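You operate a simulated robot arm through the tools that you are given. There is no shell and no other tool.

You run a simulated robot arm. Do the job below in one go: nothing can be reset, and whatever is moved stays where it is left.

## Task
Zero the tester on the brass LINK cylinder, then put it back.
Fine: mode ZERO, orange arm over it, TRIM till the display reads 0; park the arm, cylinder in its pocket, tester left on in mode ZERO.
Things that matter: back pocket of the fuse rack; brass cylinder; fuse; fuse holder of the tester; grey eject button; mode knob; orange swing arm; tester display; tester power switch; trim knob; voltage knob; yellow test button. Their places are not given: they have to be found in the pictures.

It is judged by the outcome, as a careful person would: the job done as asked, and still so three seconds after it is handed in. It fails if anything else is knocked over, pushed out of place, dropped, spilled or broken.

## Robot
A 6-joint arm with a two-finger parallel gripper, fixed in place. Base frame: the origin is at the foot of the arm, x ahead of it, y to its left, z up; the work surface is at about z = 4. Units: mm, degrees, N and s.
With the tool pointing down near the work surface it reaches from about 240 to 580 mm from the base axis. Its first joint turns from -166.0 to 166.0 degrees. Payload 1.5 kg.
The TCP is the grasp point between the finger pads, 30 mm short of the fingertips. In the tool frame z runs along the fingers and y along their closing line. The gripper opens to 80 mm. The fingers are 17 mm wide and 12 mm thick; the gripper's body (40 by 82 mm) begins 80 mm behind the TCP.
Orientation is that of the tool frame in the base frame, as a unit quaternion [x, y, z, w]. With the fingers straight down and closing along the base's y, the tool's x points along the base's -x, its y along +y and its z along -z.

## Interface
- The arm moves only by the tool jog_arm. Its argument "commands" is a list of rows, each an object (a shift or turn left out is 0, a gripper value left out holds the last) with "dp": the shift along the tool's x, y, z in mm, a list of three; "delta_rot": the turn, a rotation vector about the tool's x, y, z in rad, a list of three. In form: [{"dp": [dx, dy, dz], "delta_rot": [wx, wy, wz]}, ...]. A call has 1 to 20 rows; each row is the pose to reach, as a shift and turn from the pose commanded when the call began, along the tool's axes at that moment. "claw" is the finger opening in mm, from 0 to 80, set as the call begins (left out, the last holds). Rows are played at 5 a second. More than 50 mm and 8.6 degrees between two rows, or a gripper value outside its range, and nothing of the call is played. A pose out of reach is approached as far as the arm can. The call stops where the force on the tool passes 90 N (or 10 N more than at its start, if that is more) or the arm is blocked; 0.2 s more then pass. The fingers move at their own pace (about 72 mm/s each) and stop on an object; they squeeze with about 23 N. The grip force told is the motor's: it shows also when the fingers shut on nothing. Time passes only in rows, and 0.2 s behind the last, so rows that repeat a pose let the fingers close. The reply holds the time, the measured pose of the TCP, the force on the tool along the base axes, the opening and the grip force, in the units named above and with some noise, with the torque about the TCP (base axes, N m) and any sound that the robot's microphone picked up, and new pictures: "pictures" is both (left out), scene, wrist or none.
- Cameras (640 x 400 px; columns grow to the right, rows downward): "scene" is fixed at [221.1, 650.4, 778.3]; the picture's right is [-0.97, -0.26, 0.00], its down [-0.18, 0.67, -0.72] and it looks along [0.18, -0.70, -0.69] (base axes); focal length 337 px, centre (320, 200). "wrist" rides on the gripper at [72, -7, -122] in the tool frame; the picture's right is [0.09, 1.00, 0.00], its down [-0.84, 0.08, -0.54] and it looks along [-0.54, 0.05, 0.84] (tool axes); focal length 238 px, centre (320, 200).
- locate(camera, pixels): for up to 12 pixels [column, row] of the newest picture of that camera ("zoom" is the newest enlarged one), the place [x, y, z] in the base frame of the surface seen there, good to about 3 mm. No time passes.
- close_up(camera, box): a new picture of the part [left, top, right, bottom] of that camera's present view, enlarged. No time passes.
- sign_off(): hands the job in; it is judged then, once.

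Open the gripper and draw the arm clear of the work before you hand the job in, unless the task says otherwise.

The tools are called by a JSON object that holds its "fn" and its "kwargs". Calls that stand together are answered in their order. jog_arm: Moves the arm, as the interface text tells. Its arguments: {"type":"object","properties":{"commands":{"type":"array","items":{"type":"object","properties":{"dp":{"type":"array","items":{"type":"number"}},"delta_rot":{"type":"array","items":{"type":"number"}}}}},"claw":{"type":"number"},"pictures":{"type":"string","enum":["both","scene","wrist","none"]}},"required":["commands"]} The other tools are called the same way: locate (camera, pixels) gives the place of the surface under pixels of a picture; close_up (camera, box) takes an enlarged picture of a part of a camera's view; sign_off () hands the job in.

At the start:

```text
time: 0.0
position: [345.3, 79.5, 420.1]
orientation: [0.0, 1.0, 0.0, 0.001]
ft_force: [-1.0, 0.5, 0.6]
torque: [0.0, 0.01, 0.04]
width: 79.8
grasp_force: 0.1
```

scene: 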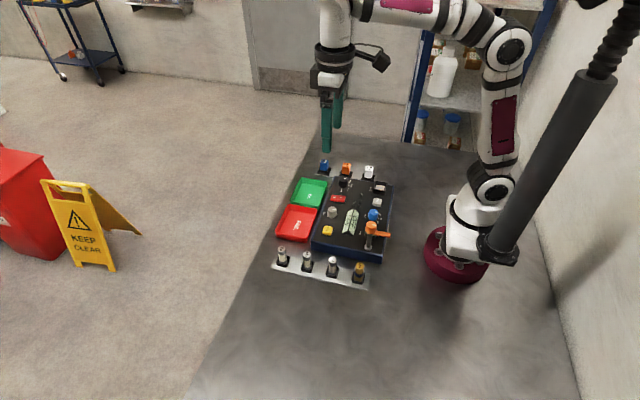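
wrist: 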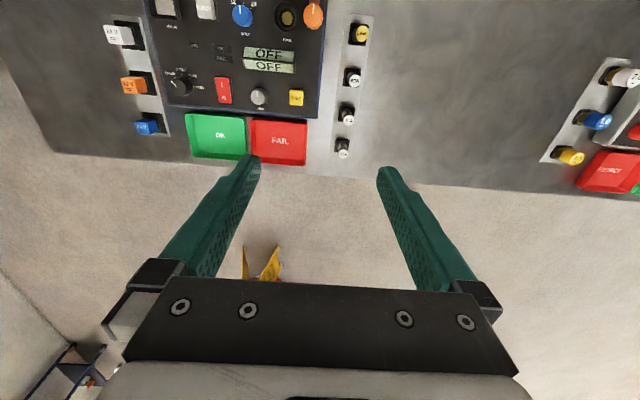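

I see the tester around scene pixels (315-395, 175-262), fuse racks on two sides. I take close-ups of it from both cameras.

{"fn": "close_up", "kwargs": {"camera": "scene", "box": [260, 145, 420, 295]}}

{"fn": "close_up", "kwargs": {"camera": "wrist", "box": [100, 0, 380, 175]}}

```text
2.67 times, centred on (340, 220) of scene
```

zoom: 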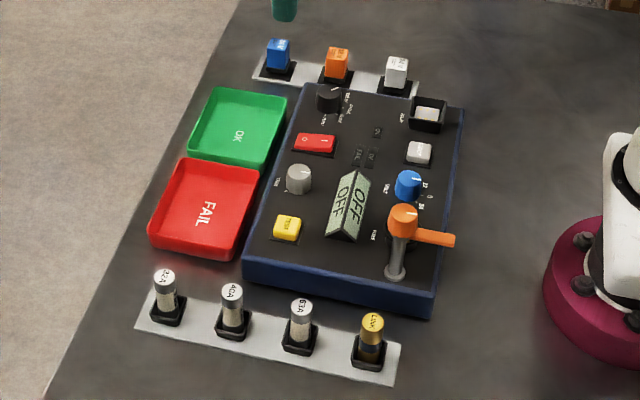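

```text
2.29 times, centred on (240, 88) of wrist
```

zoom: 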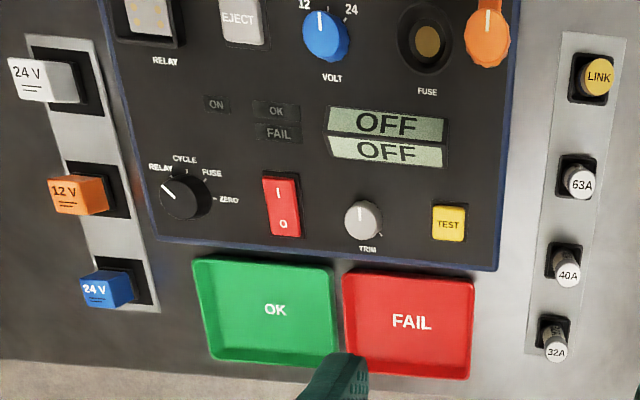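

The wrist close-up shows all the controls clearly (LINK at zoom (597,77), fuse holder (427,40), mode knob (185,195), power rocker (282,207), trim (362,220)). I ask for their places.

{"fn": "locate", "kwargs": {"camera": "zoom", "pixels": [[597, 77], [427, 40], [488, 40], [185, 197], [280, 190], [284, 224], [362, 217], [448, 222], [325, 35], [240, 20], [590, 120], [385, 125]]}}

{"fn": "locate", "kwargs": {"camera": "scene", "pixels": [[359, 266], [371, 228], [369, 247], [388, 234], [372, 214], [332, 212], [342, 182], [332, 263], [325, 233], [340, 275]]}}

```text
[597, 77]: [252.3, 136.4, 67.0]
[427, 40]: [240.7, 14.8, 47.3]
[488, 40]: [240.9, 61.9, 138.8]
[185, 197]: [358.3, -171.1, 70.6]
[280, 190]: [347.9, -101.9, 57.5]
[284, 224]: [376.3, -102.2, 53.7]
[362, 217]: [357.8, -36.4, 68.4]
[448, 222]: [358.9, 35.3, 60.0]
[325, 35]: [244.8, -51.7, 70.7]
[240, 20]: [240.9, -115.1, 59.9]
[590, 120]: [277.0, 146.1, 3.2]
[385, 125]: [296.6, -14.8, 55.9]
```

```text
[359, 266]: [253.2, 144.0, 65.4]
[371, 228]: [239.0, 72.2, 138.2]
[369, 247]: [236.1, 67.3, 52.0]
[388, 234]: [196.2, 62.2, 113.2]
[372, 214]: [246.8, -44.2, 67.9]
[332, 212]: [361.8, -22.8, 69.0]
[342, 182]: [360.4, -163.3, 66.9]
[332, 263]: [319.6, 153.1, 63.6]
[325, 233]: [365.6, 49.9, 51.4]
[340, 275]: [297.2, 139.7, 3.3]
```

Controls located roughly: LINK at about (252,138), fuse holder (241,15), swing-arm post (239,67), mode knob (358,-170), rocker (348..376,-102), trim (358,-33). I move the wrist camera closer over the panel for a better look.

{"fn": "jog_arm", "kwargs": {"commands": [{"dp": [9, -15, 30]}, {"dp": [18, -30, 60]}, {"dp": [27, -45, 90]}, {"dp": [35, -60, 120]}, {"dp": [35, -60, 120]}], "claw": 0}}

```text
time: 1.2
position: [310.3, 19.0, 298.6]
orientation: [0.0, 1.0, 0.0, 0.0]
ft_force: [-0.4, -0.4, 0.5]
torque: [0.02, -0.01, -0.04]
width: 0.0
grasp_force: 21.7
```

scene: 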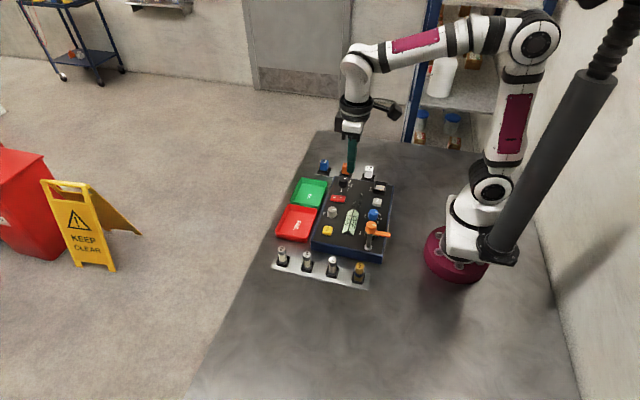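
wrist: 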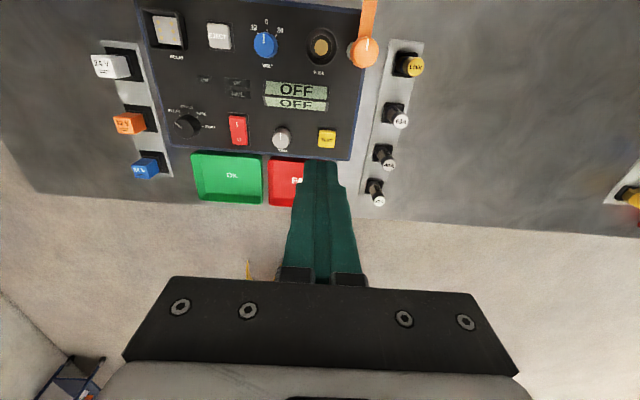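

Now the panel fills wrist (135-370, 0-160). I enlarge it to see knobs and the fuse holder.

{"fn": "close_up", "kwargs": {"camera": "wrist", "box": [240, 0, 440, 125]}}

{"fn": "close_up", "kwargs": {"camera": "wrist", "box": [130, 60, 350, 200]}}

```text
3.20 times, centred on (340, 62) of wrist
```

zoom: 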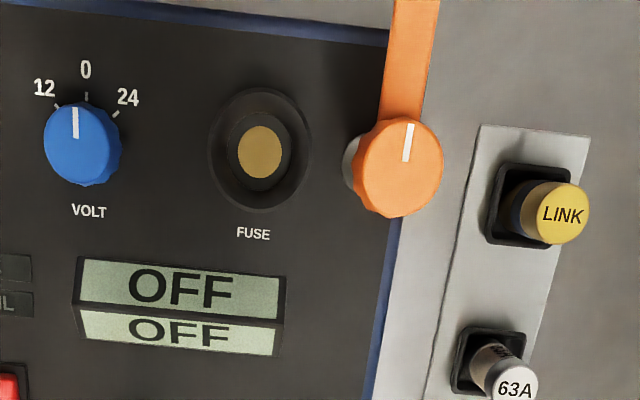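

```text
2.86 times, centred on (240, 130) of wrist
```

zoom: 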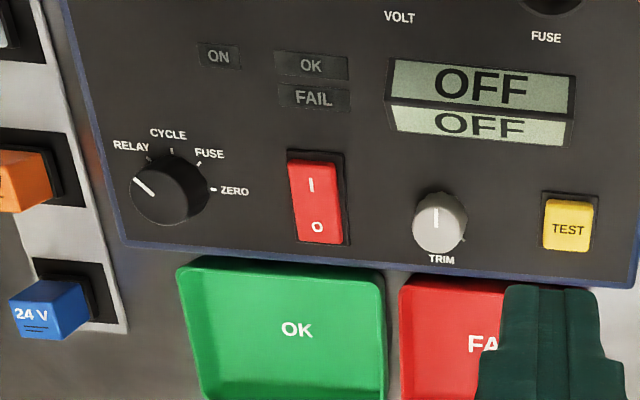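

I locate panel items in the newest zoom and the fuse holder/orange knob/LINK in the wrist picture.

{"fn": "locate", "kwargs": {"camera": "zoom", "pixels": [[168, 188], [131, 180], [209, 188], [438, 222], [413, 222], [466, 222], [312, 185], [317, 227], [569, 228], [250, 160], [212, 190], [440, 200]]}}

{"fn": "locate", "kwargs": {"camera": "wrist", "pixels": [[320.9, 47.5], [308, 47.5], [334, 47.5], [320.9, 30], [320.9, 67], [365.6, 52.5], [352, 52], [377, 52], [415.6, 66.9], [408, 67], [423, 67], [371, 15]]}}

```text
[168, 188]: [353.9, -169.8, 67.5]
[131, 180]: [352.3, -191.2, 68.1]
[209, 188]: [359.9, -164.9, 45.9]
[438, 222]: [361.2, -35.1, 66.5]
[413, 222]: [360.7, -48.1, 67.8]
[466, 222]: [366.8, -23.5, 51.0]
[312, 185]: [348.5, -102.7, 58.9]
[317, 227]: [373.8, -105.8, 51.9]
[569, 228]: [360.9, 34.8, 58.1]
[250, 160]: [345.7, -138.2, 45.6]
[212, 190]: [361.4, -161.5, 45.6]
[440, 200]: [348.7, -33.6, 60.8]
```

```text
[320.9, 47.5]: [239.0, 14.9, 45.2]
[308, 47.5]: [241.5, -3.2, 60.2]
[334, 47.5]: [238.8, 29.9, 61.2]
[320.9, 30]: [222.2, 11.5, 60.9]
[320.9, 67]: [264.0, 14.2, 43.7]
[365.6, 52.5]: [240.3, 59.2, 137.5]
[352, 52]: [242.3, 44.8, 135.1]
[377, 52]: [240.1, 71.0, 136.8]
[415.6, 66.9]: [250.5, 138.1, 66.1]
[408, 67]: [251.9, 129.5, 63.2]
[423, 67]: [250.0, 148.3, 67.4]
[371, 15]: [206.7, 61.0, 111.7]
```

The panel top is at z≈45, rocker's I end at (347,-103,59). With closed fingers I move above the I end.

{"fn": "jog_arm", "kwargs": {"commands": [{"dp": [-6, -20, 25]}, {"dp": [-12, -40, 50]}, {"dp": [-18, -61, 75]}, {"dp": [-24, -81, 100]}, {"dp": [-30, -102, 130]}, {"dp": [-35, -122, 160]}, {"dp": [-35, -122, 180]}, {"dp": [-35, -122, 180]}], "claw": 0}}

```text
time: 3.0
position: [345.2, -102.6, 120.4]
orientation: [0.0, 1.0, 0.0, 0.0]
ft_force: [-0.2, 0.1, 0.6]
torque: [0.01, 0.02, 0.05]
width: 0.2
grasp_force: 21.6
```

scene: 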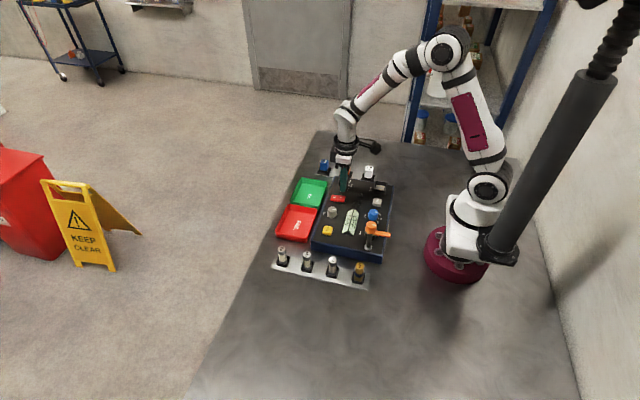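
wrist: 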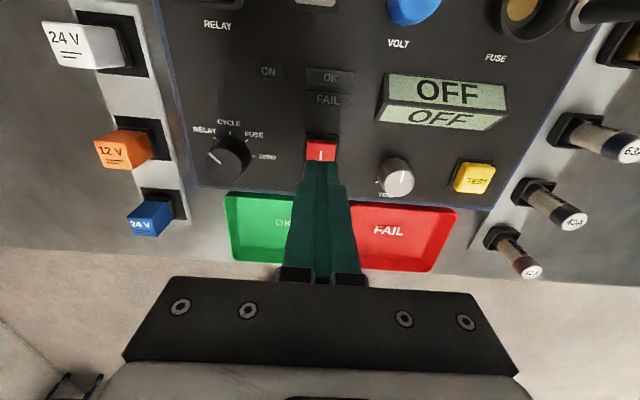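

The I mark sits at wrist (321,155), right where the fingertips will land. I descend gently in small steps.

{"fn": "jog_arm", "kwargs": {"commands": [{"dp": [2, 0, 15]}, {"dp": [2, 0, 26]}, {"dp": [2, 0, 30]}, {"dp": [2, 0, 32]}, {"dp": [2, 0, 34]}, {"dp": [2, 0, 36]}, {"dp": [2, 0, 37]}, {"dp": [2, 0, 38]}], "claw": 0}}

```text
time: 4.7
position: [343.4, -102.4, 84.2]
orientation: [0.0, 1.0, -0.001, 0.002]
ft_force: [-8.7, 3.0, 21.1]
torque: [0.09, 0.09, 0.27]
width: 0.0
grasp_force: 21.5
stopped in row 8: the force on the tool passed its limit at 99 N (the readings are from after the stop); the commanded pose is now the measured one
```

scene: 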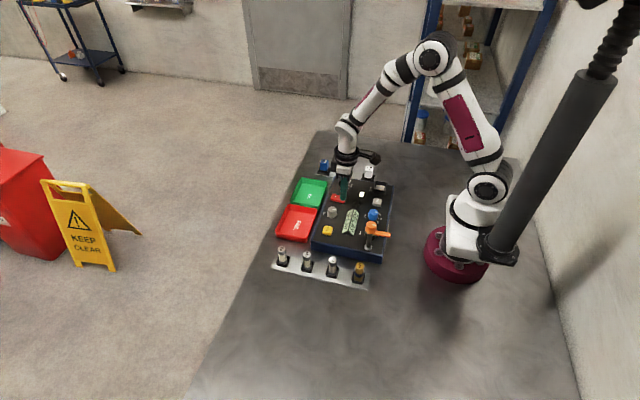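
wrist: 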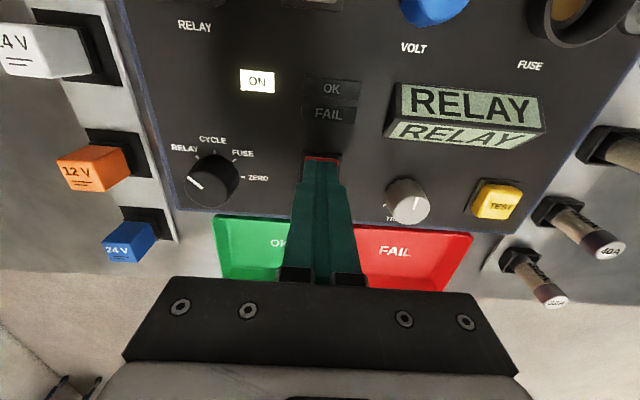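

Display now reads RELAY and ON lamp is lit: power is on. I lift up and move over the mode knob.

{"fn": "jog_arm", "kwargs": {"commands": [{"dp": [0, 0, -20]}, {"dp": [0, 0, -50]}, {"dp": [-7, -30, -66]}, {"dp": [-14, -65, -66]}, {"dp": [-14, -65, -66]}], "claw": 60}}

```text
time: 5.9
position: [356.1, -167.7, 151.6]
orientation: [0.0, 1.0, 0.0, 0.002]
ft_force: [0.5, -0.9, 0.6]
torque: [-0.04, 0.02, 0.0]
width: 59.9
grasp_force: 0.1
```

scene: 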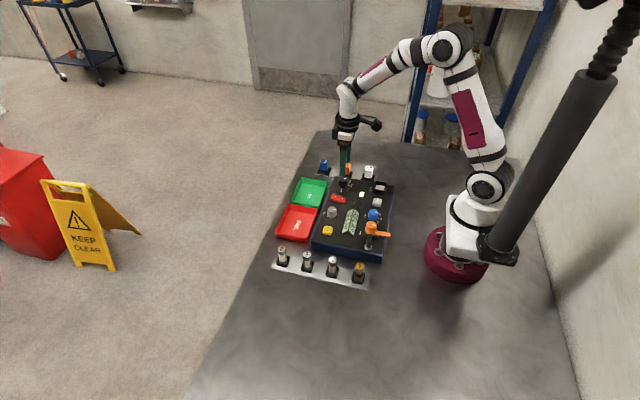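
wrist: 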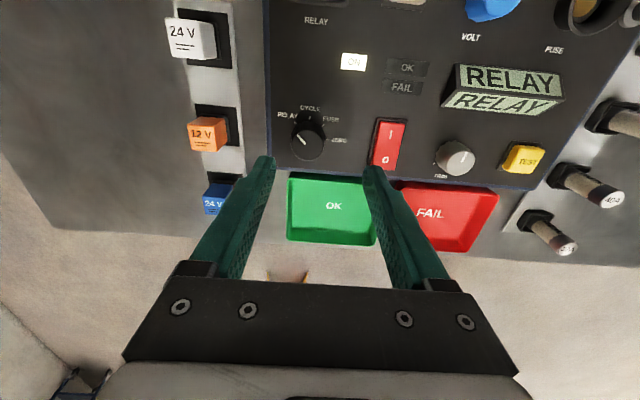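

{"fn": "close_up", "kwargs": {"camera": "wrist", "box": [240, 80, 400, 180]}}

```text
4.00 times, centred on (320, 130) of wrist
```

zoom: 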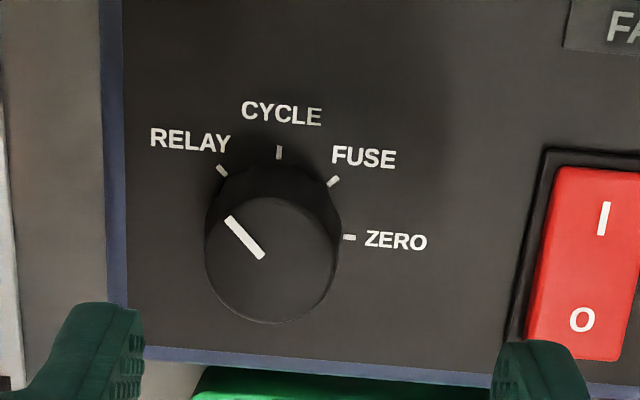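

I locate knob's top centre and edges in this zoom (top face about (271,260), edges at columns 208 and 333).

{"fn": "locate", "kwargs": {"camera": "zoom", "pixels": [[271, 260], [210, 258], [331, 262], [271, 203], [271, 316], [279, 153], [222, 171], [334, 181], [349, 237], [120, 260], [520, 200], [271, 340]]}}

```text
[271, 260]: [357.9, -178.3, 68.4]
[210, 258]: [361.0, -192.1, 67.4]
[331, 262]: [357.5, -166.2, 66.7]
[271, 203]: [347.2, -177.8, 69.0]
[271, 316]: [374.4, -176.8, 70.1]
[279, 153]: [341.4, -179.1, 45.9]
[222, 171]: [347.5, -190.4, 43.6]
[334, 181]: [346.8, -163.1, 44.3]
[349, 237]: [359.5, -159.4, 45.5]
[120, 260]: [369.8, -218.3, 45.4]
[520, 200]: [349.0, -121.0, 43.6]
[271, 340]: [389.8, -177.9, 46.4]
```

Knob axis is at about (359.7,-178.7), top z 68.5, ⌀ about 26; pointer is at RELAY and needs 135° clockwise to ZERO. I centre over it and pre-turn the tool by -65° so the whole turn stays near neutral.

{"fn": "jog_arm", "kwargs": {"commands": [{"dp": [-1, -4, 0], "delta_rot": [0, 0, -0.14]}, {"dp": [-2, -8, 0], "delta_rot": [0, 0, -0.28]}, {"dp": [-3, -11, 0], "delta_rot": [0, 0, -0.42]}, {"dp": [-3, -11, 0], "delta_rot": [0, 0, -0.56]}, {"dp": [-3, -11, 0], "delta_rot": [0, 0, -0.7]}, {"dp": [-3, -11, 0], "delta_rot": [0, 0, -0.84]}, {"dp": [-3, -11, 0], "delta_rot": [0, 0, -0.98]}, {"dp": [-3, -11, 0], "delta_rot": [0, 0, -1.12]}, {"dp": [-3, -11, 0], "delta_rot": [0, 0, -1.13]}], "claw": 44}}

```text
time: 7.9
position: [360.3, -177.8, 149.9]
orientation: [-0.536, 0.844, 0.0, 0.002]
ft_force: [0.4, -0.3, 1.2]
torque: [-0.01, 0.04, 0.0]
width: 44.2
grasp_force: 0.0
```

scene: 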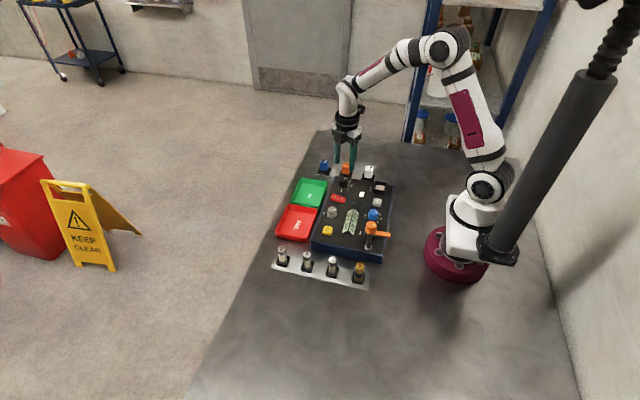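
wrist: 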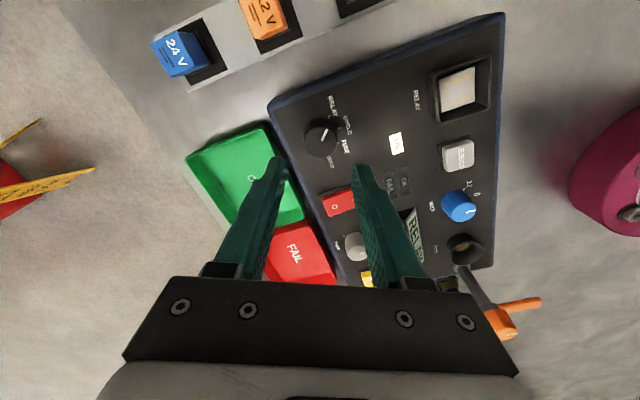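

Knob appears at wrist (321,136). I check the centring with a close-up before descending.

{"fn": "close_up", "kwargs": {"camera": "wrist", "box": [260, 90, 400, 180]}}

```text
4.44 times, centred on (330, 135) of wrist
```

zoom: 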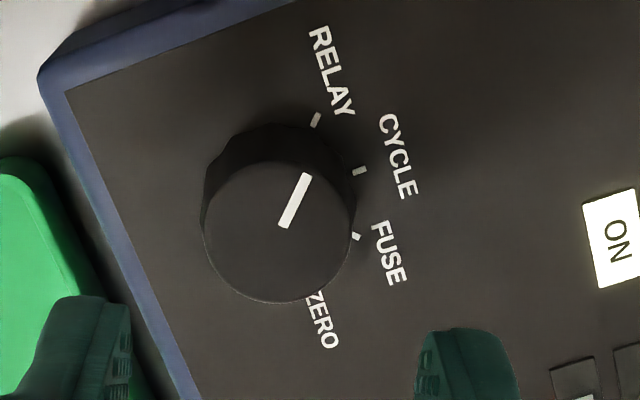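

{"fn": "locate", "kwargs": {"camera": "zoom", "pixels": [[279, 232], [205, 235], [350, 232], [279, 165], [279, 297], [316, 120], [360, 171], [356, 237]]}}

```text
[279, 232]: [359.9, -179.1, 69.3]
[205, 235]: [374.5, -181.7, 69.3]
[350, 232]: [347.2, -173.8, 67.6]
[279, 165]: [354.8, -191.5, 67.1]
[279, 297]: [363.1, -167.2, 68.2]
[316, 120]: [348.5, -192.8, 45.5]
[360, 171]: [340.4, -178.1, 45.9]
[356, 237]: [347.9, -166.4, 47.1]
```

Axis confirmed at (359.6,-179). I descend to TCP z≈80 and close on the knob.

{"fn": "jog_arm", "kwargs": {"commands": [{"dp": [1, 0, 20]}, {"dp": [1, 0, 40]}, {"dp": [1, 0, 55]}, {"dp": [1, 0, 64]}, {"dp": [1, 0, 69]}, {"dp": [1, 0, 69]}], "claw": 44}}

{"fn": "jog_arm", "kwargs": {"commands": [{"dp": [0, 0, 0]}, {"dp": [0, 0, 0]}, {"dp": [0, 0, 0]}], "claw": 0}}

```text
time: 9.3
position: [360.4, -178.2, 82.8]
orientation: [-0.535, 0.845, -0.001, 0.001]
ft_force: [-0.3, -0.4, 0.6]
torque: [-0.02, 0.01, -0.01]
width: 44.0
grasp_force: 0.0
```

scene: 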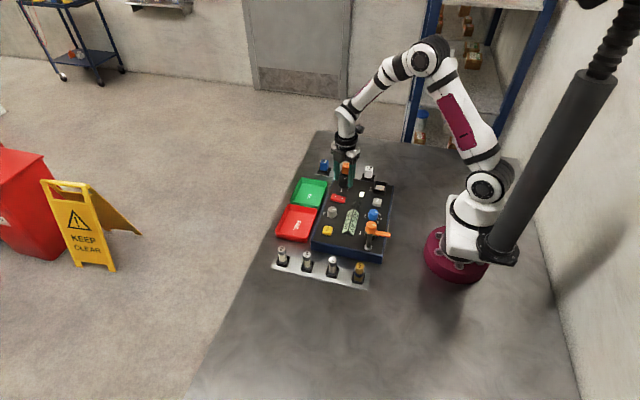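
wrist: 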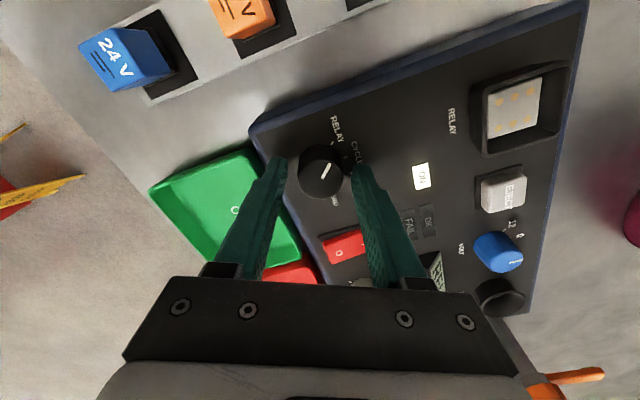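

```text
time: 10.1
position: [359.5, -177.2, 81.8]
orientation: [-0.535, 0.845, 0.001, 0.001]
ft_force: [-8.1, 4.6, 2.9]
torque: [0.14, 0.22, 0.01]
width: 30.4
grasp_force: 40.0
```

scene: 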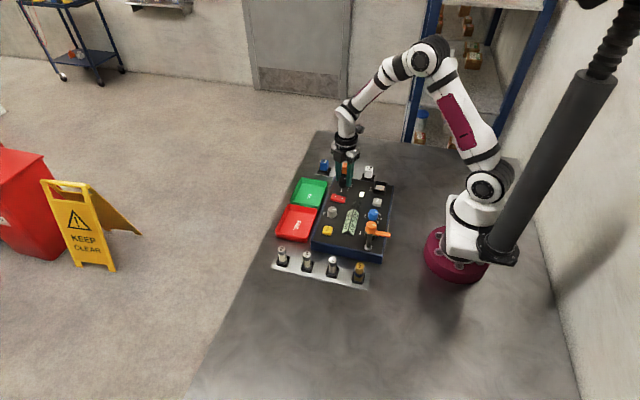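
wrist: 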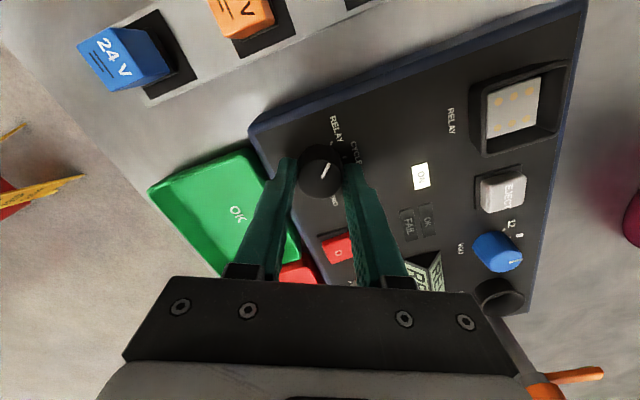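

The knob is gripped (width 30.4). I turn it 135° clockwise in 17 rows.

{"fn": "jog_arm", "kwargs": {"commands": [{"delta_rot": [0, 0, 0.139]}, {"delta_rot": [0, 0, 0.278]}, {"delta_rot": [0, 0, 0.417]}, {"delta_rot": [0, 0, 0.556]}, {"delta_rot": [0, 0, 0.695]}, {"delta_rot": [0, 0, 0.834]}, {"delta_rot": [0, 0, 0.973]}, {"delta_rot": [0, 0, 1.112]}, {"delta_rot": [0, 0, 1.251]}, {"delta_rot": [0, 0, 1.39]}, {"delta_rot": [0, 0, 1.529]}, {"delta_rot": [0, 0, 1.668]}, {"delta_rot": [0, 0, 1.807]}, {"delta_rot": [0, 0, 1.946]}, {"delta_rot": [0, 0, 2.085]}, {"delta_rot": [0, 0, 2.224]}, {"delta_rot": [0, 0, 2.36]}, {"delta_rot": [0, 0, 2.36]}], "claw": 0}}

```text
time: 13.9
position: [360.2, -181.9, 81.0]
orientation: [0.577, 0.817, 0.0, 0.004]
ft_force: [12.7, 1.8, 0.0]
torque: [0.1, -0.42, 0.41]
width: 31.0
grasp_force: 39.5
```

scene: 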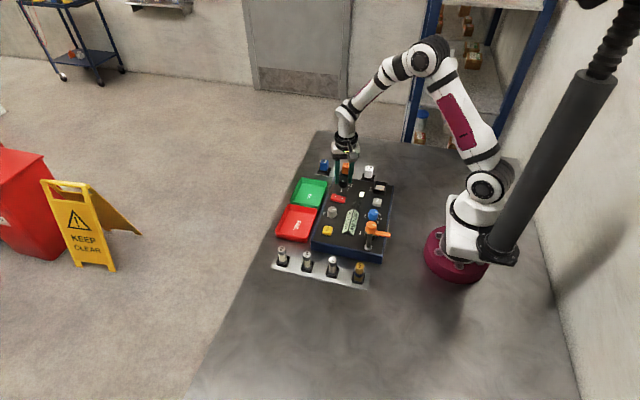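
wrist: 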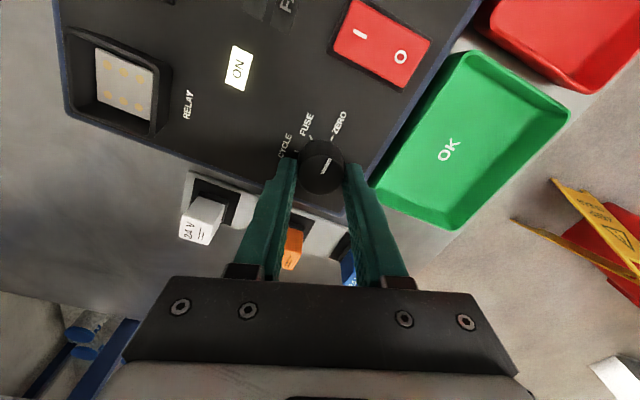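

The pointer seems to point to ZERO (wrist (326,168)). I check the display in the scene camera before letting go.

{"fn": "close_up", "kwargs": {"camera": "scene", "box": [310, 165, 400, 255]}}

{"fn": "close_up", "kwargs": {"camera": "wrist", "box": [240, 90, 400, 210]}}

```text
4.44 times, centred on (355, 210) of scene
```

zoom: 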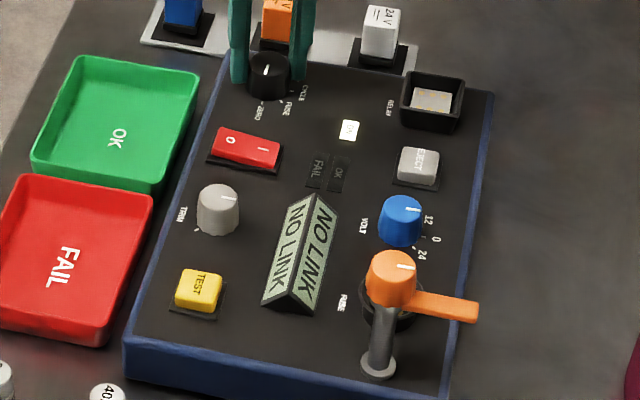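

```text
3.33 times, centred on (320, 150) of wrist
```

zoom: 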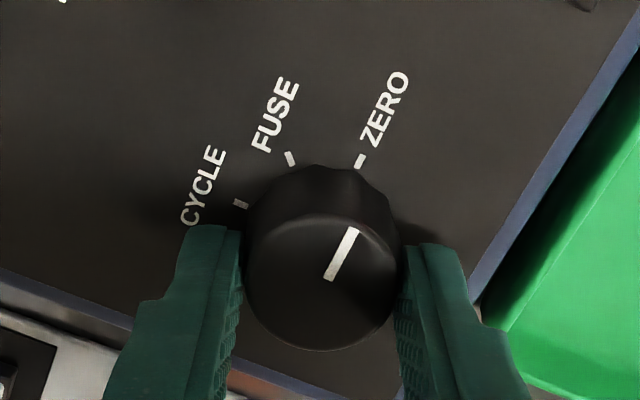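

Display reads "NO LINK": mode ZERO is set. I open the gripper, lift straight up and turn to a +90° tool heading.

{"fn": "jog_arm", "kwargs": {"commands": [{"dp": [0, 0, 0]}, {"dp": [0, 0, 0]}, {"dp": [0, 0, -5]}, {"dp": [0, 0, -20]}, {"dp": [0, 0, -50]}, {"dp": [0, 0, -95]}, {"dp": [0, 0, -140], "delta_rot": [0, 0, 0.114]}, {"dp": [0, 0, -140], "delta_rot": [0, 0, 0.228]}, {"dp": [0, 0, -140], "delta_rot": [0, 0, 0.344]}, {"dp": [0, 0, -140], "delta_rot": [0, 0, 0.344]}], "claw": 46}}

```text
time: 16.1
position: [358.6, -180.2, 221.2]
orientation: [0.709, 0.705, 0.001, 0.001]
ft_force: [-0.1, 0.7, -0.2]
torque: [0.02, 0.0, 0.02]
width: 46.0
grasp_force: 0.0
```

scene: 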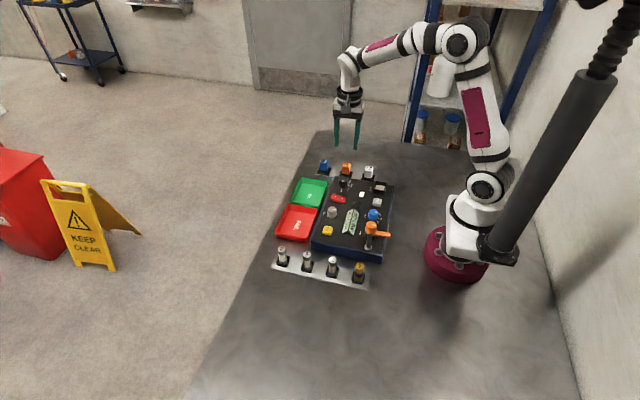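
wrist: 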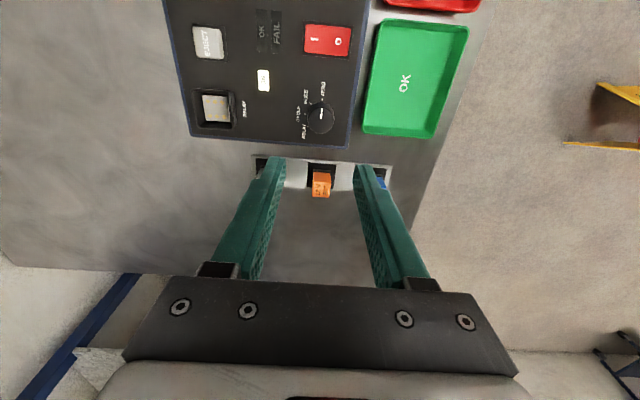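

Clear of the knob. I traverse at height to above the LINK cylinder (251,138).

{"fn": "jog_arm", "kwargs": {"commands": [{"dp": [20, -7, 0]}, {"dp": [55, -19, 0]}, {"dp": [95, -32, 0]}, {"dp": [135, -46, 0]}, {"dp": [175, -60, 0]}, {"dp": [215, -73, 0]}, {"dp": [255, -87, 0]}, {"dp": [290, -99, 0]}, {"dp": [310, -105, 10]}, {"dp": [318, -108, 25]}, {"dp": [318, -108, 40]}, {"dp": [318, -108, 40]}], "claw": 46}}

```text
time: 18.7
position: [254.6, 139.1, 181.3]
orientation: [0.708, 0.706, 0.001, 0.001]
ft_force: [-0.4, 0.6, 0.1]
torque: [0.01, 0.0, 0.0]
width: 46.1
grasp_force: 0.0
```

scene: 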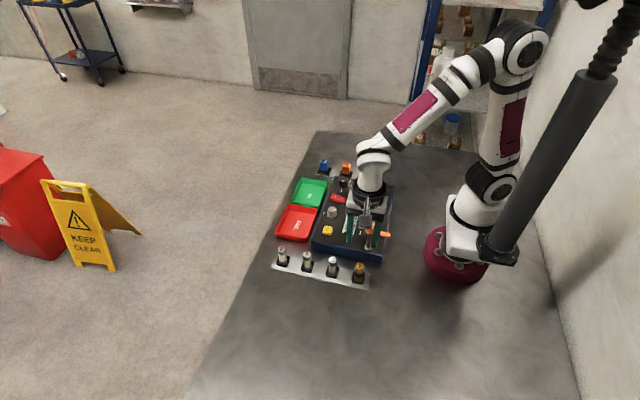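
wrist: 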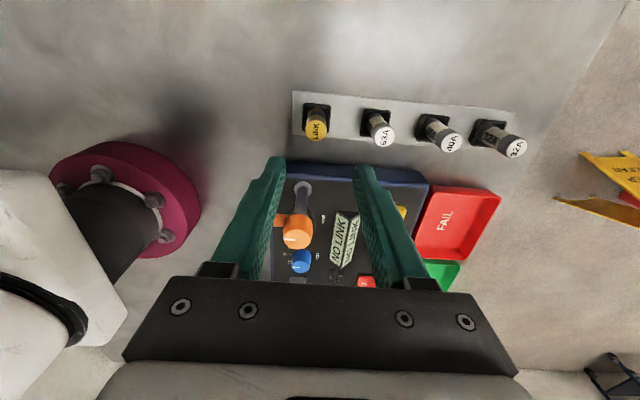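

LINK's top is at wrist (316,128). I take a close-up to locate its axis and orientation of its pocket.

{"fn": "close_up", "kwargs": {"camera": "wrist", "box": [270, 80, 400, 160]}}

{"fn": "close_up", "kwargs": {"camera": "wrist", "box": [250, 150, 380, 290]}}

```text
4.92 times, centred on (335, 120) of wrist
```

zoom: 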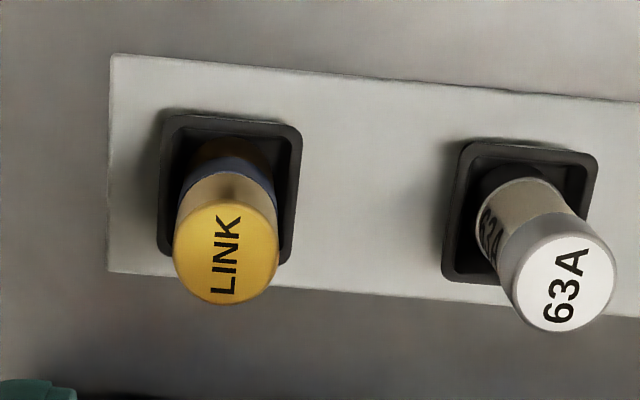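

```text
2.86 times, centred on (315, 220) of wrist
```

zoom: 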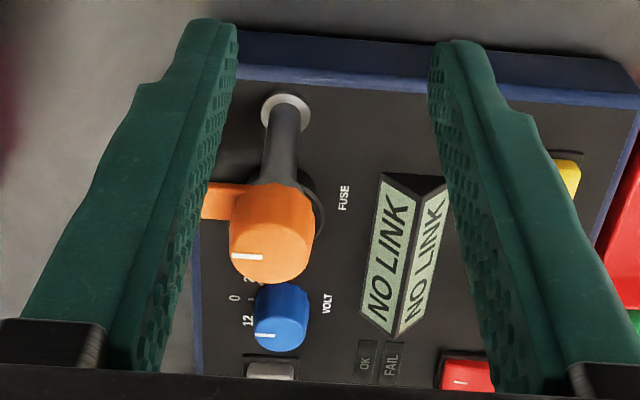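

{"fn": "locate", "kwargs": {"camera": "wrist", "pixels": [[316.1, 131.2], [306, 130.5], [325.8, 130.5], [315.3, 123], [316.3, 140], [304.5, 104.5], [330, 105.5], [328.3, 131], [303.2, 128.5], [316, 116], [315, 104.5], [302.7, 115]]}}

{"fn": "locate", "kwargs": {"camera": "zoom", "pixels": [[285, 112], [288, 150], [275, 225], [225, 205], [318, 215], [320, 190], [245, 250], [308, 250]]}}

```text
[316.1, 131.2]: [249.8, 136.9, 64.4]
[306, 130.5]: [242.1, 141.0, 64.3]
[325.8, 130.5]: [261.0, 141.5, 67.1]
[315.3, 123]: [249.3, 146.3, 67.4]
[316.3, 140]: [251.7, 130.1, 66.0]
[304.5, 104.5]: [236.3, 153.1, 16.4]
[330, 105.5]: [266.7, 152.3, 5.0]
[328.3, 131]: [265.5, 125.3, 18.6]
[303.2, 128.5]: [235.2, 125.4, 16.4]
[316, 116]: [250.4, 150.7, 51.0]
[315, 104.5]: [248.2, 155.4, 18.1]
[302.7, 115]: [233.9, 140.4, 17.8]
```

```text
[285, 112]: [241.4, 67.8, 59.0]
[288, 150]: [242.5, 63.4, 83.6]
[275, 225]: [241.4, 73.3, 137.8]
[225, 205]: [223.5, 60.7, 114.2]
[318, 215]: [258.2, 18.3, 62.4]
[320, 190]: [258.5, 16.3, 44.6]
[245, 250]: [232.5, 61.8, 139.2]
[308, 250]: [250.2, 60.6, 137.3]
```

LINK axis is about (250.7,138.8), top z 66.5, ⌀ about 19, pocket rim z≈18. I shift 3 mm in -x and descend to TCP z≈71.

{"fn": "jog_arm", "kwargs": {"commands": [{"dp": [0, -3, 10]}, {"dp": [0, -3, 35]}, {"dp": [0, -3, 60]}, {"dp": [0, -3, 80]}, {"dp": [0, -3, 95]}, {"dp": [0, -3, 105]}, {"dp": [0, -3, 110]}, {"dp": [0, -3, 110]}], "claw": 46}}

```text
time: 20.5
position: [251.7, 138.2, 70.0]
orientation: [0.709, 0.706, 0.0, 0.001]
ft_force: [-0.2, -0.6, -0.5]
torque: [-0.02, -0.02, 0.01]
width: 45.9
grasp_force: 0.2
```

scene: 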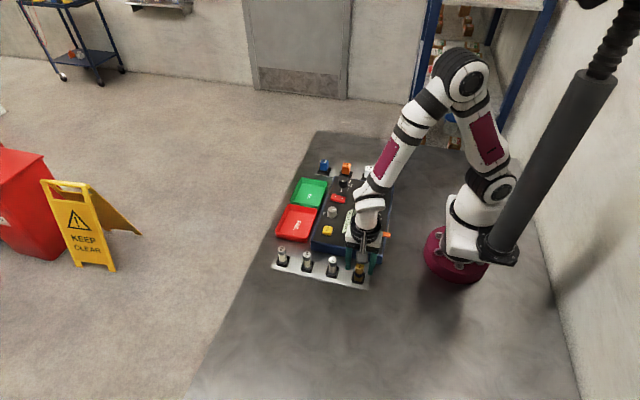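
wrist: 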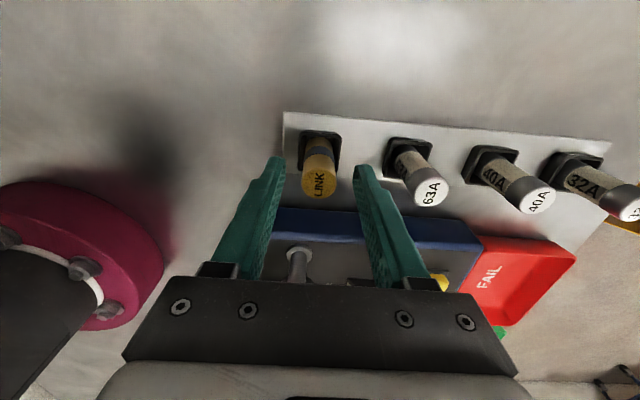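

LINK's top at wrist (319,187) lies right at the grasp point. I close on it.

{"fn": "jog_arm", "kwargs": {"commands": [{"dp": [0, 0, 0]}, {"dp": [0, 0, 0]}, {"dp": [0, 0, 0]}], "claw": 0}}

```text
time: 21.3
position: [251.0, 139.3, 70.2]
orientation: [0.708, 0.706, 0.0, 0.0]
ft_force: [-1.1, -0.5, -0.1]
torque: [-0.02, 0.03, -0.02]
width: 20.9
grasp_force: 23.0
```

scene: 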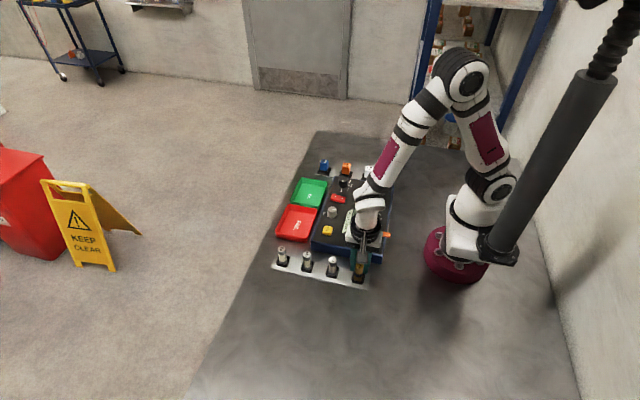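
wrist: 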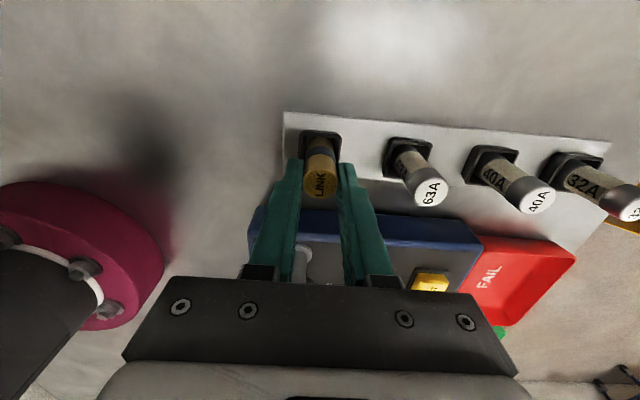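

LINK is held (width 20.9). I lift it straight up 95 mm out of the pocket.

{"fn": "jog_arm", "kwargs": {"commands": [{"dp": [0, 0, -4]}, {"dp": [0, 0, -12]}, {"dp": [0, 0, -25]}, {"dp": [0, 0, -45]}, {"dp": [0, 0, -70]}, {"dp": [0, 0, -95]}, {"dp": [0, 0, -95]}], "claw": 0}}

```text
time: 22.9
position: [250.8, 139.8, 167.4]
orientation: [0.708, 0.706, 0.002, 0.001]
ft_force: [-0.9, 0.9, -1.8]
torque: [-0.01, 0.01, -0.02]
width: 20.9
grasp_force: 23.3
```

scene: 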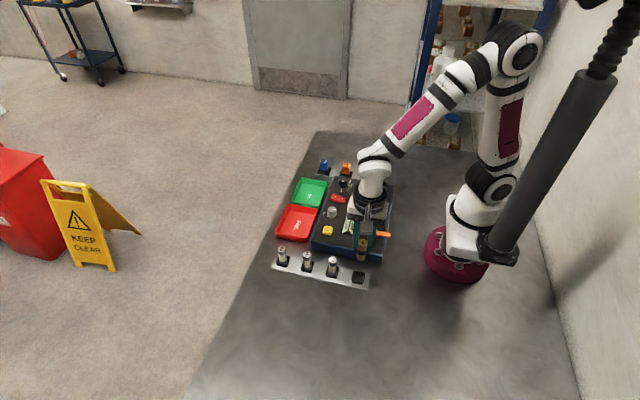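
wrist: 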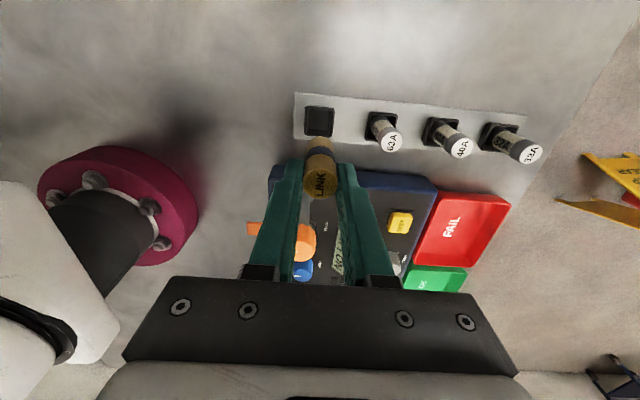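

LINK is out of its pocket; the empty pocket shows at wrist (319,121). I locate the pocket and the cylinder's lower end for later use.

{"fn": "close_up", "kwargs": {"camera": "wrist", "box": [270, 85, 390, 205]}}

{"fn": "close_up", "kwargs": {"camera": "scene", "box": [320, 190, 420, 290]}}

```text
3.33 times, centred on (330, 145) of wrist
```

zoom: 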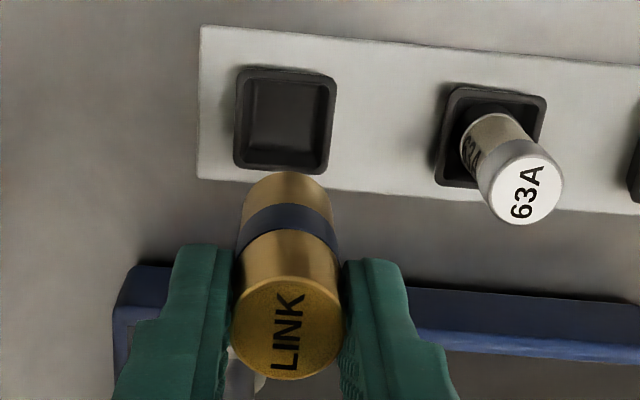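

```text
4.00 times, centred on (370, 240) of scene
```

zoom: 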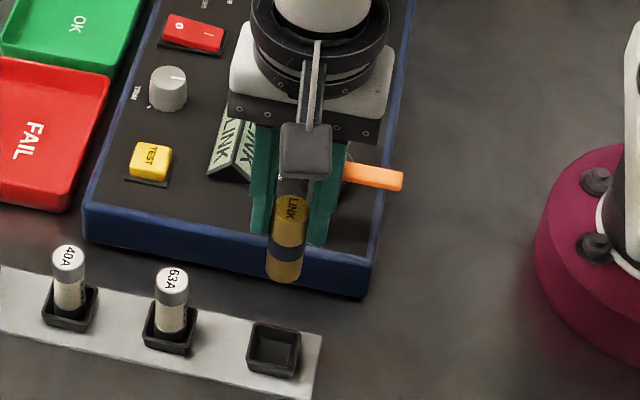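

{"fn": "locate", "kwargs": {"camera": "zoom", "pixels": [[283, 276], [285, 262], [291, 205], [291, 212], [275, 350], [253, 328], [298, 332], [248, 362], [294, 373]]}}

{"fn": "locate", "kwargs": {"camera": "wrist", "pixels": [[310.5, 109], [329.4, 109.9], [327, 130.6], [309, 129.4], [319, 120], [305.9, 106], [334, 108], [331, 136], [305, 133], [319, 183], [319, 140], [319, 170]]}}

```text
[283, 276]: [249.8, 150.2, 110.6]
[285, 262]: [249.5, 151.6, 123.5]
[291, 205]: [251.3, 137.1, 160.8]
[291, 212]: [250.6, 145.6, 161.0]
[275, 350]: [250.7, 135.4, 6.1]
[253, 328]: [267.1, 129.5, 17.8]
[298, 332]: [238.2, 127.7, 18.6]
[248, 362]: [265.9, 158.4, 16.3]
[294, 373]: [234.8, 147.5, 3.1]
```

```text
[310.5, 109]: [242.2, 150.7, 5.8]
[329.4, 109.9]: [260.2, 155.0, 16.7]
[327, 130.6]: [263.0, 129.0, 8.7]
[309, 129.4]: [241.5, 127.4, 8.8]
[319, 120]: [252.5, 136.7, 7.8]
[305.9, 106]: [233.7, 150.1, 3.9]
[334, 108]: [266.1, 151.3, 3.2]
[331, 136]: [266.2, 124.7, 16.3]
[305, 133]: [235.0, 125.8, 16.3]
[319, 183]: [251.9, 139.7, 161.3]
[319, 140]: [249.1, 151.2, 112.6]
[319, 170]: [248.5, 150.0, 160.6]
```

The LINK's top sits 5 mm below TCP (length about 60 mm, so bottom ≈ TCP−65); pocket centre is about (250.7,139). I go round the orange knob at x=300 to y=14.

{"fn": "jog_arm", "kwargs": {"commands": [{"dp": [0, 15, -4]}, {"dp": [0, 35, -9]}, {"dp": [-10, 49, -9]}, {"dp": [-35, 49, -9]}, {"dp": [-65, 49, -9]}, {"dp": [-95, 49, -9]}, {"dp": [-118, 49, -9]}, {"dp": [-125, 49, -9]}, {"dp": [-125, 49, -9]}], "claw": 0}}

```text
time: 24.9
position: [298.4, 12.2, 176.1]
orientation: [0.708, 0.706, 0.001, 0.002]
ft_force: [-0.8, 0.0, -1.0]
torque: [-0.01, 0.02, 0.0]
width: 20.9
grasp_force: 23.0
```

scene: 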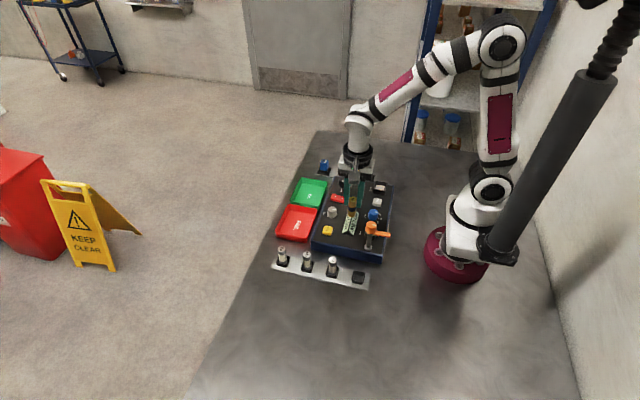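
wrist: 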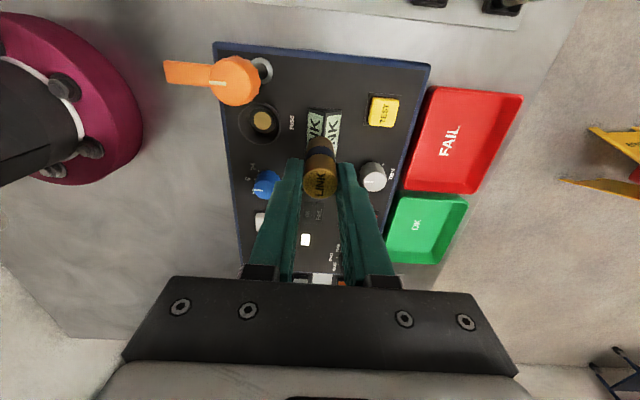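

The holder is visible at wrist (261,121). I take a close-up to find its bore centre.

{"fn": "close_up", "kwargs": {"camera": "wrist", "box": [210, 60, 330, 170]}}

```text
3.64 times, centred on (270, 115) of wrist
```

zoom: 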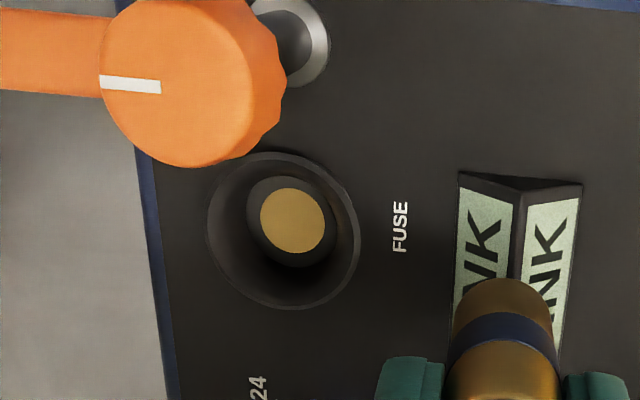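

{"fn": "locate", "kwargs": {"camera": "zoom", "pixels": [[292, 220], [265, 220], [322, 220], [212, 228], [355, 240], [290, 158], [283, 304], [248, 212], [300, 265], [235, 165], [340, 285], [300, 179]]}}

```text
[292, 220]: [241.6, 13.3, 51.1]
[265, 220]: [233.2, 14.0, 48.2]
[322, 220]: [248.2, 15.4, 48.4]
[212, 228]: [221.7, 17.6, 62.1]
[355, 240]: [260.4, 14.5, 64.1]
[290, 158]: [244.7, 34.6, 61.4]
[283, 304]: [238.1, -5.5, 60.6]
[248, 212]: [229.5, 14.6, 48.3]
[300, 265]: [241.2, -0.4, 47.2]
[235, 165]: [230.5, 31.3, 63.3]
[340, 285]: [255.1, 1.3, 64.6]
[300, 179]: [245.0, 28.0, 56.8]
```

The holder is a funnel centred about (240.8,14.4) with rim z≈62 and floor z≈47. I check the held LINK's own place in the same picture to work relative to it.

{"fn": "close_up", "kwargs": {"camera": "wrist", "box": [270, 110, 370, 210]}}

```text
4.00 times, centred on (320, 160) of wrist
```

zoom: 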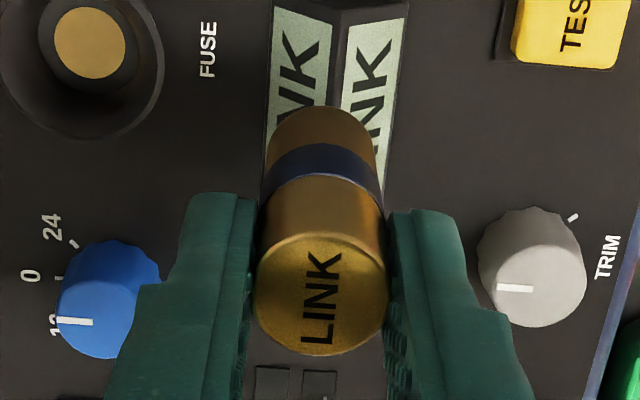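

{"fn": "locate", "kwargs": {"camera": "zoom", "pixels": [[321, 293], [260, 290], [382, 290], [320, 241], [321, 350], [321, 220], [318, 112], [90, 42], [48, 40], [132, 40]]}}

```text
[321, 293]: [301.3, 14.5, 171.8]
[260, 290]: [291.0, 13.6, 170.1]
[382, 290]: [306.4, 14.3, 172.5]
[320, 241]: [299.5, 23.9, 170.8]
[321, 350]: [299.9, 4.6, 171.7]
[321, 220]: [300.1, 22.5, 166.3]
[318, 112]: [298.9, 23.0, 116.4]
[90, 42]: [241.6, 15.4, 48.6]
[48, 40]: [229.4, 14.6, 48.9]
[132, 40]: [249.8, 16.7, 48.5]
```

Relative shift needed is about (-59,+0.4). I move over the holder at height, then lower to just above the rim.

{"fn": "jog_arm", "kwargs": {"commands": [{"dp": [0, -15, 0]}, {"dp": [0, -35, 0]}, {"dp": [0.3, -52, 0]}, {"dp": [0.3, -58.6, 0]}, {"dp": [0.3, -58.6, 0]}, {"dp": [0.3, -58.6, 15]}, {"dp": [0.3, -58.6, 30]}, {"dp": [0.3, -58.6, 40]}, {"dp": [0.3, -58.6, 40]}], "claw": 0}}

```text
time: 26.9
position: [239.4, 13.8, 134.8]
orientation: [0.708, 0.706, 0.0, 0.0]
ft_force: [0.6, -0.9, -1.8]
torque: [-0.04, -0.03, 0.01]
width: 20.9
grasp_force: 23.0
```

scene: 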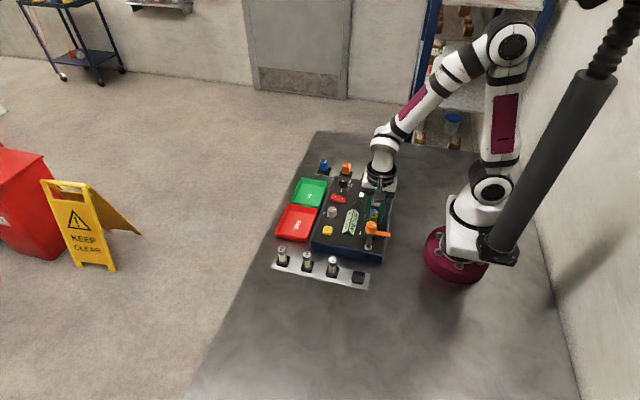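
wrist: 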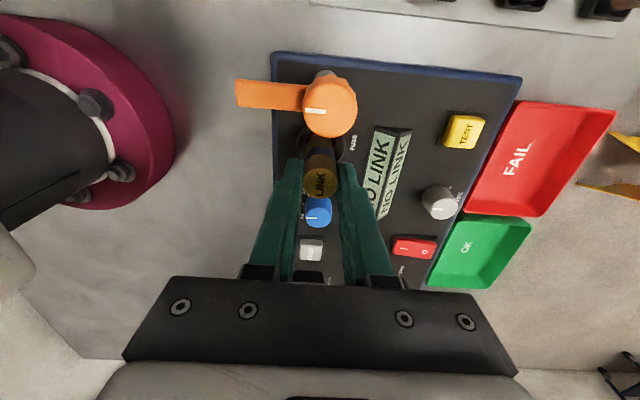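

{"fn": "close_up", "kwargs": {"camera": "wrist", "box": [270, 80, 380, 200]}}

{"fn": "close_up", "kwargs": {"camera": "scene", "box": [330, 180, 410, 260]}}

```text
3.33 times, centred on (325, 140) of wrist
```

zoom: 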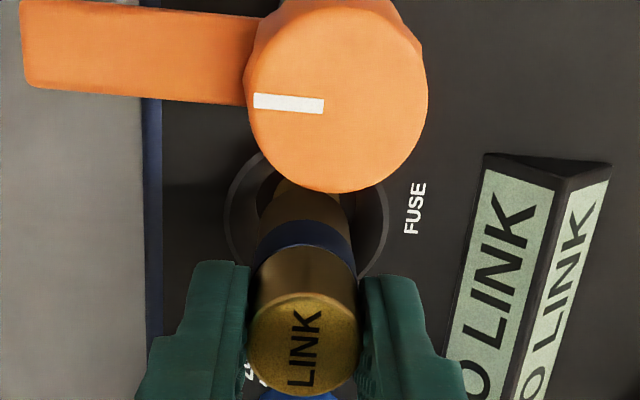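

```text
5.00 times, centred on (370, 220) of scene
```

zoom: 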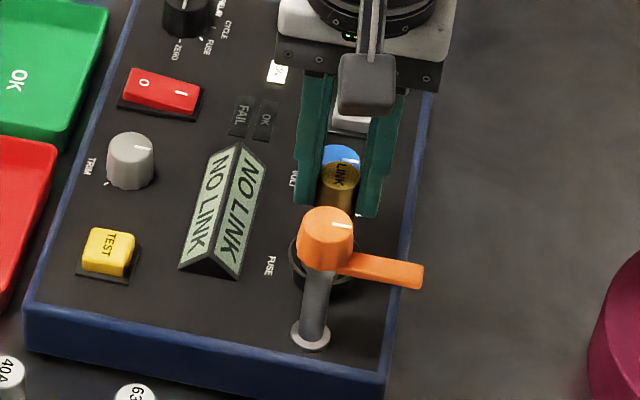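

The LINK lines up with the funnel (ring spans zoom columns 225–388, cylinder centred ≈306). I lower it slowly into the holder.

{"fn": "jog_arm", "kwargs": {"commands": [{"dp": [0, 0, 4]}, {"dp": [0, 0, 8]}, {"dp": [0, 0, 11]}, {"dp": [0, 0, 14]}, {"dp": [0, 0, 16]}, {"dp": [0, 0, 18]}], "claw": 0}}

```text
time: 28.3
position: [239.8, 15.5, 116.5]
orientation: [0.709, 0.706, 0.002, 0.001]
ft_force: [0.7, -0.2, -1.3]
torque: [0.0, 0.01, -0.01]
width: 20.8
grasp_force: 23.2
```

scene: 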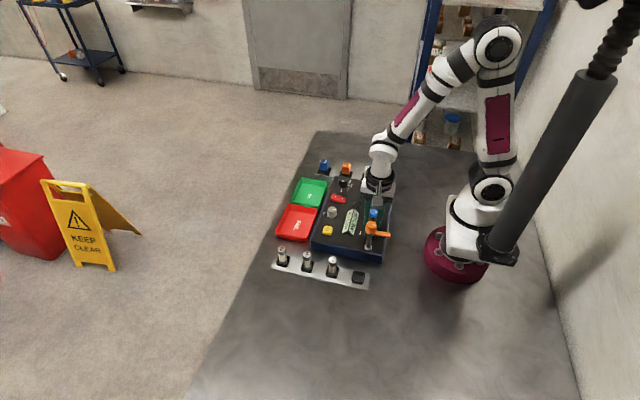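
wrist: 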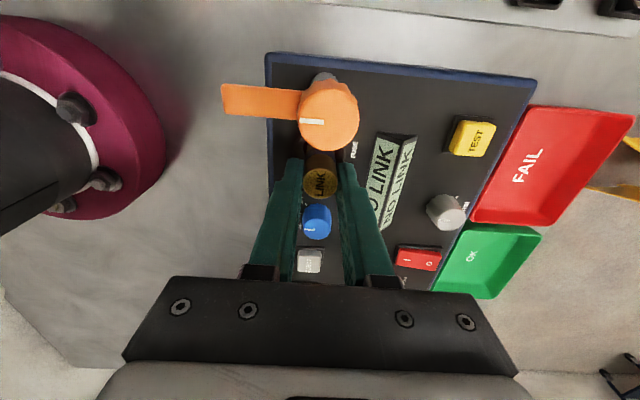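

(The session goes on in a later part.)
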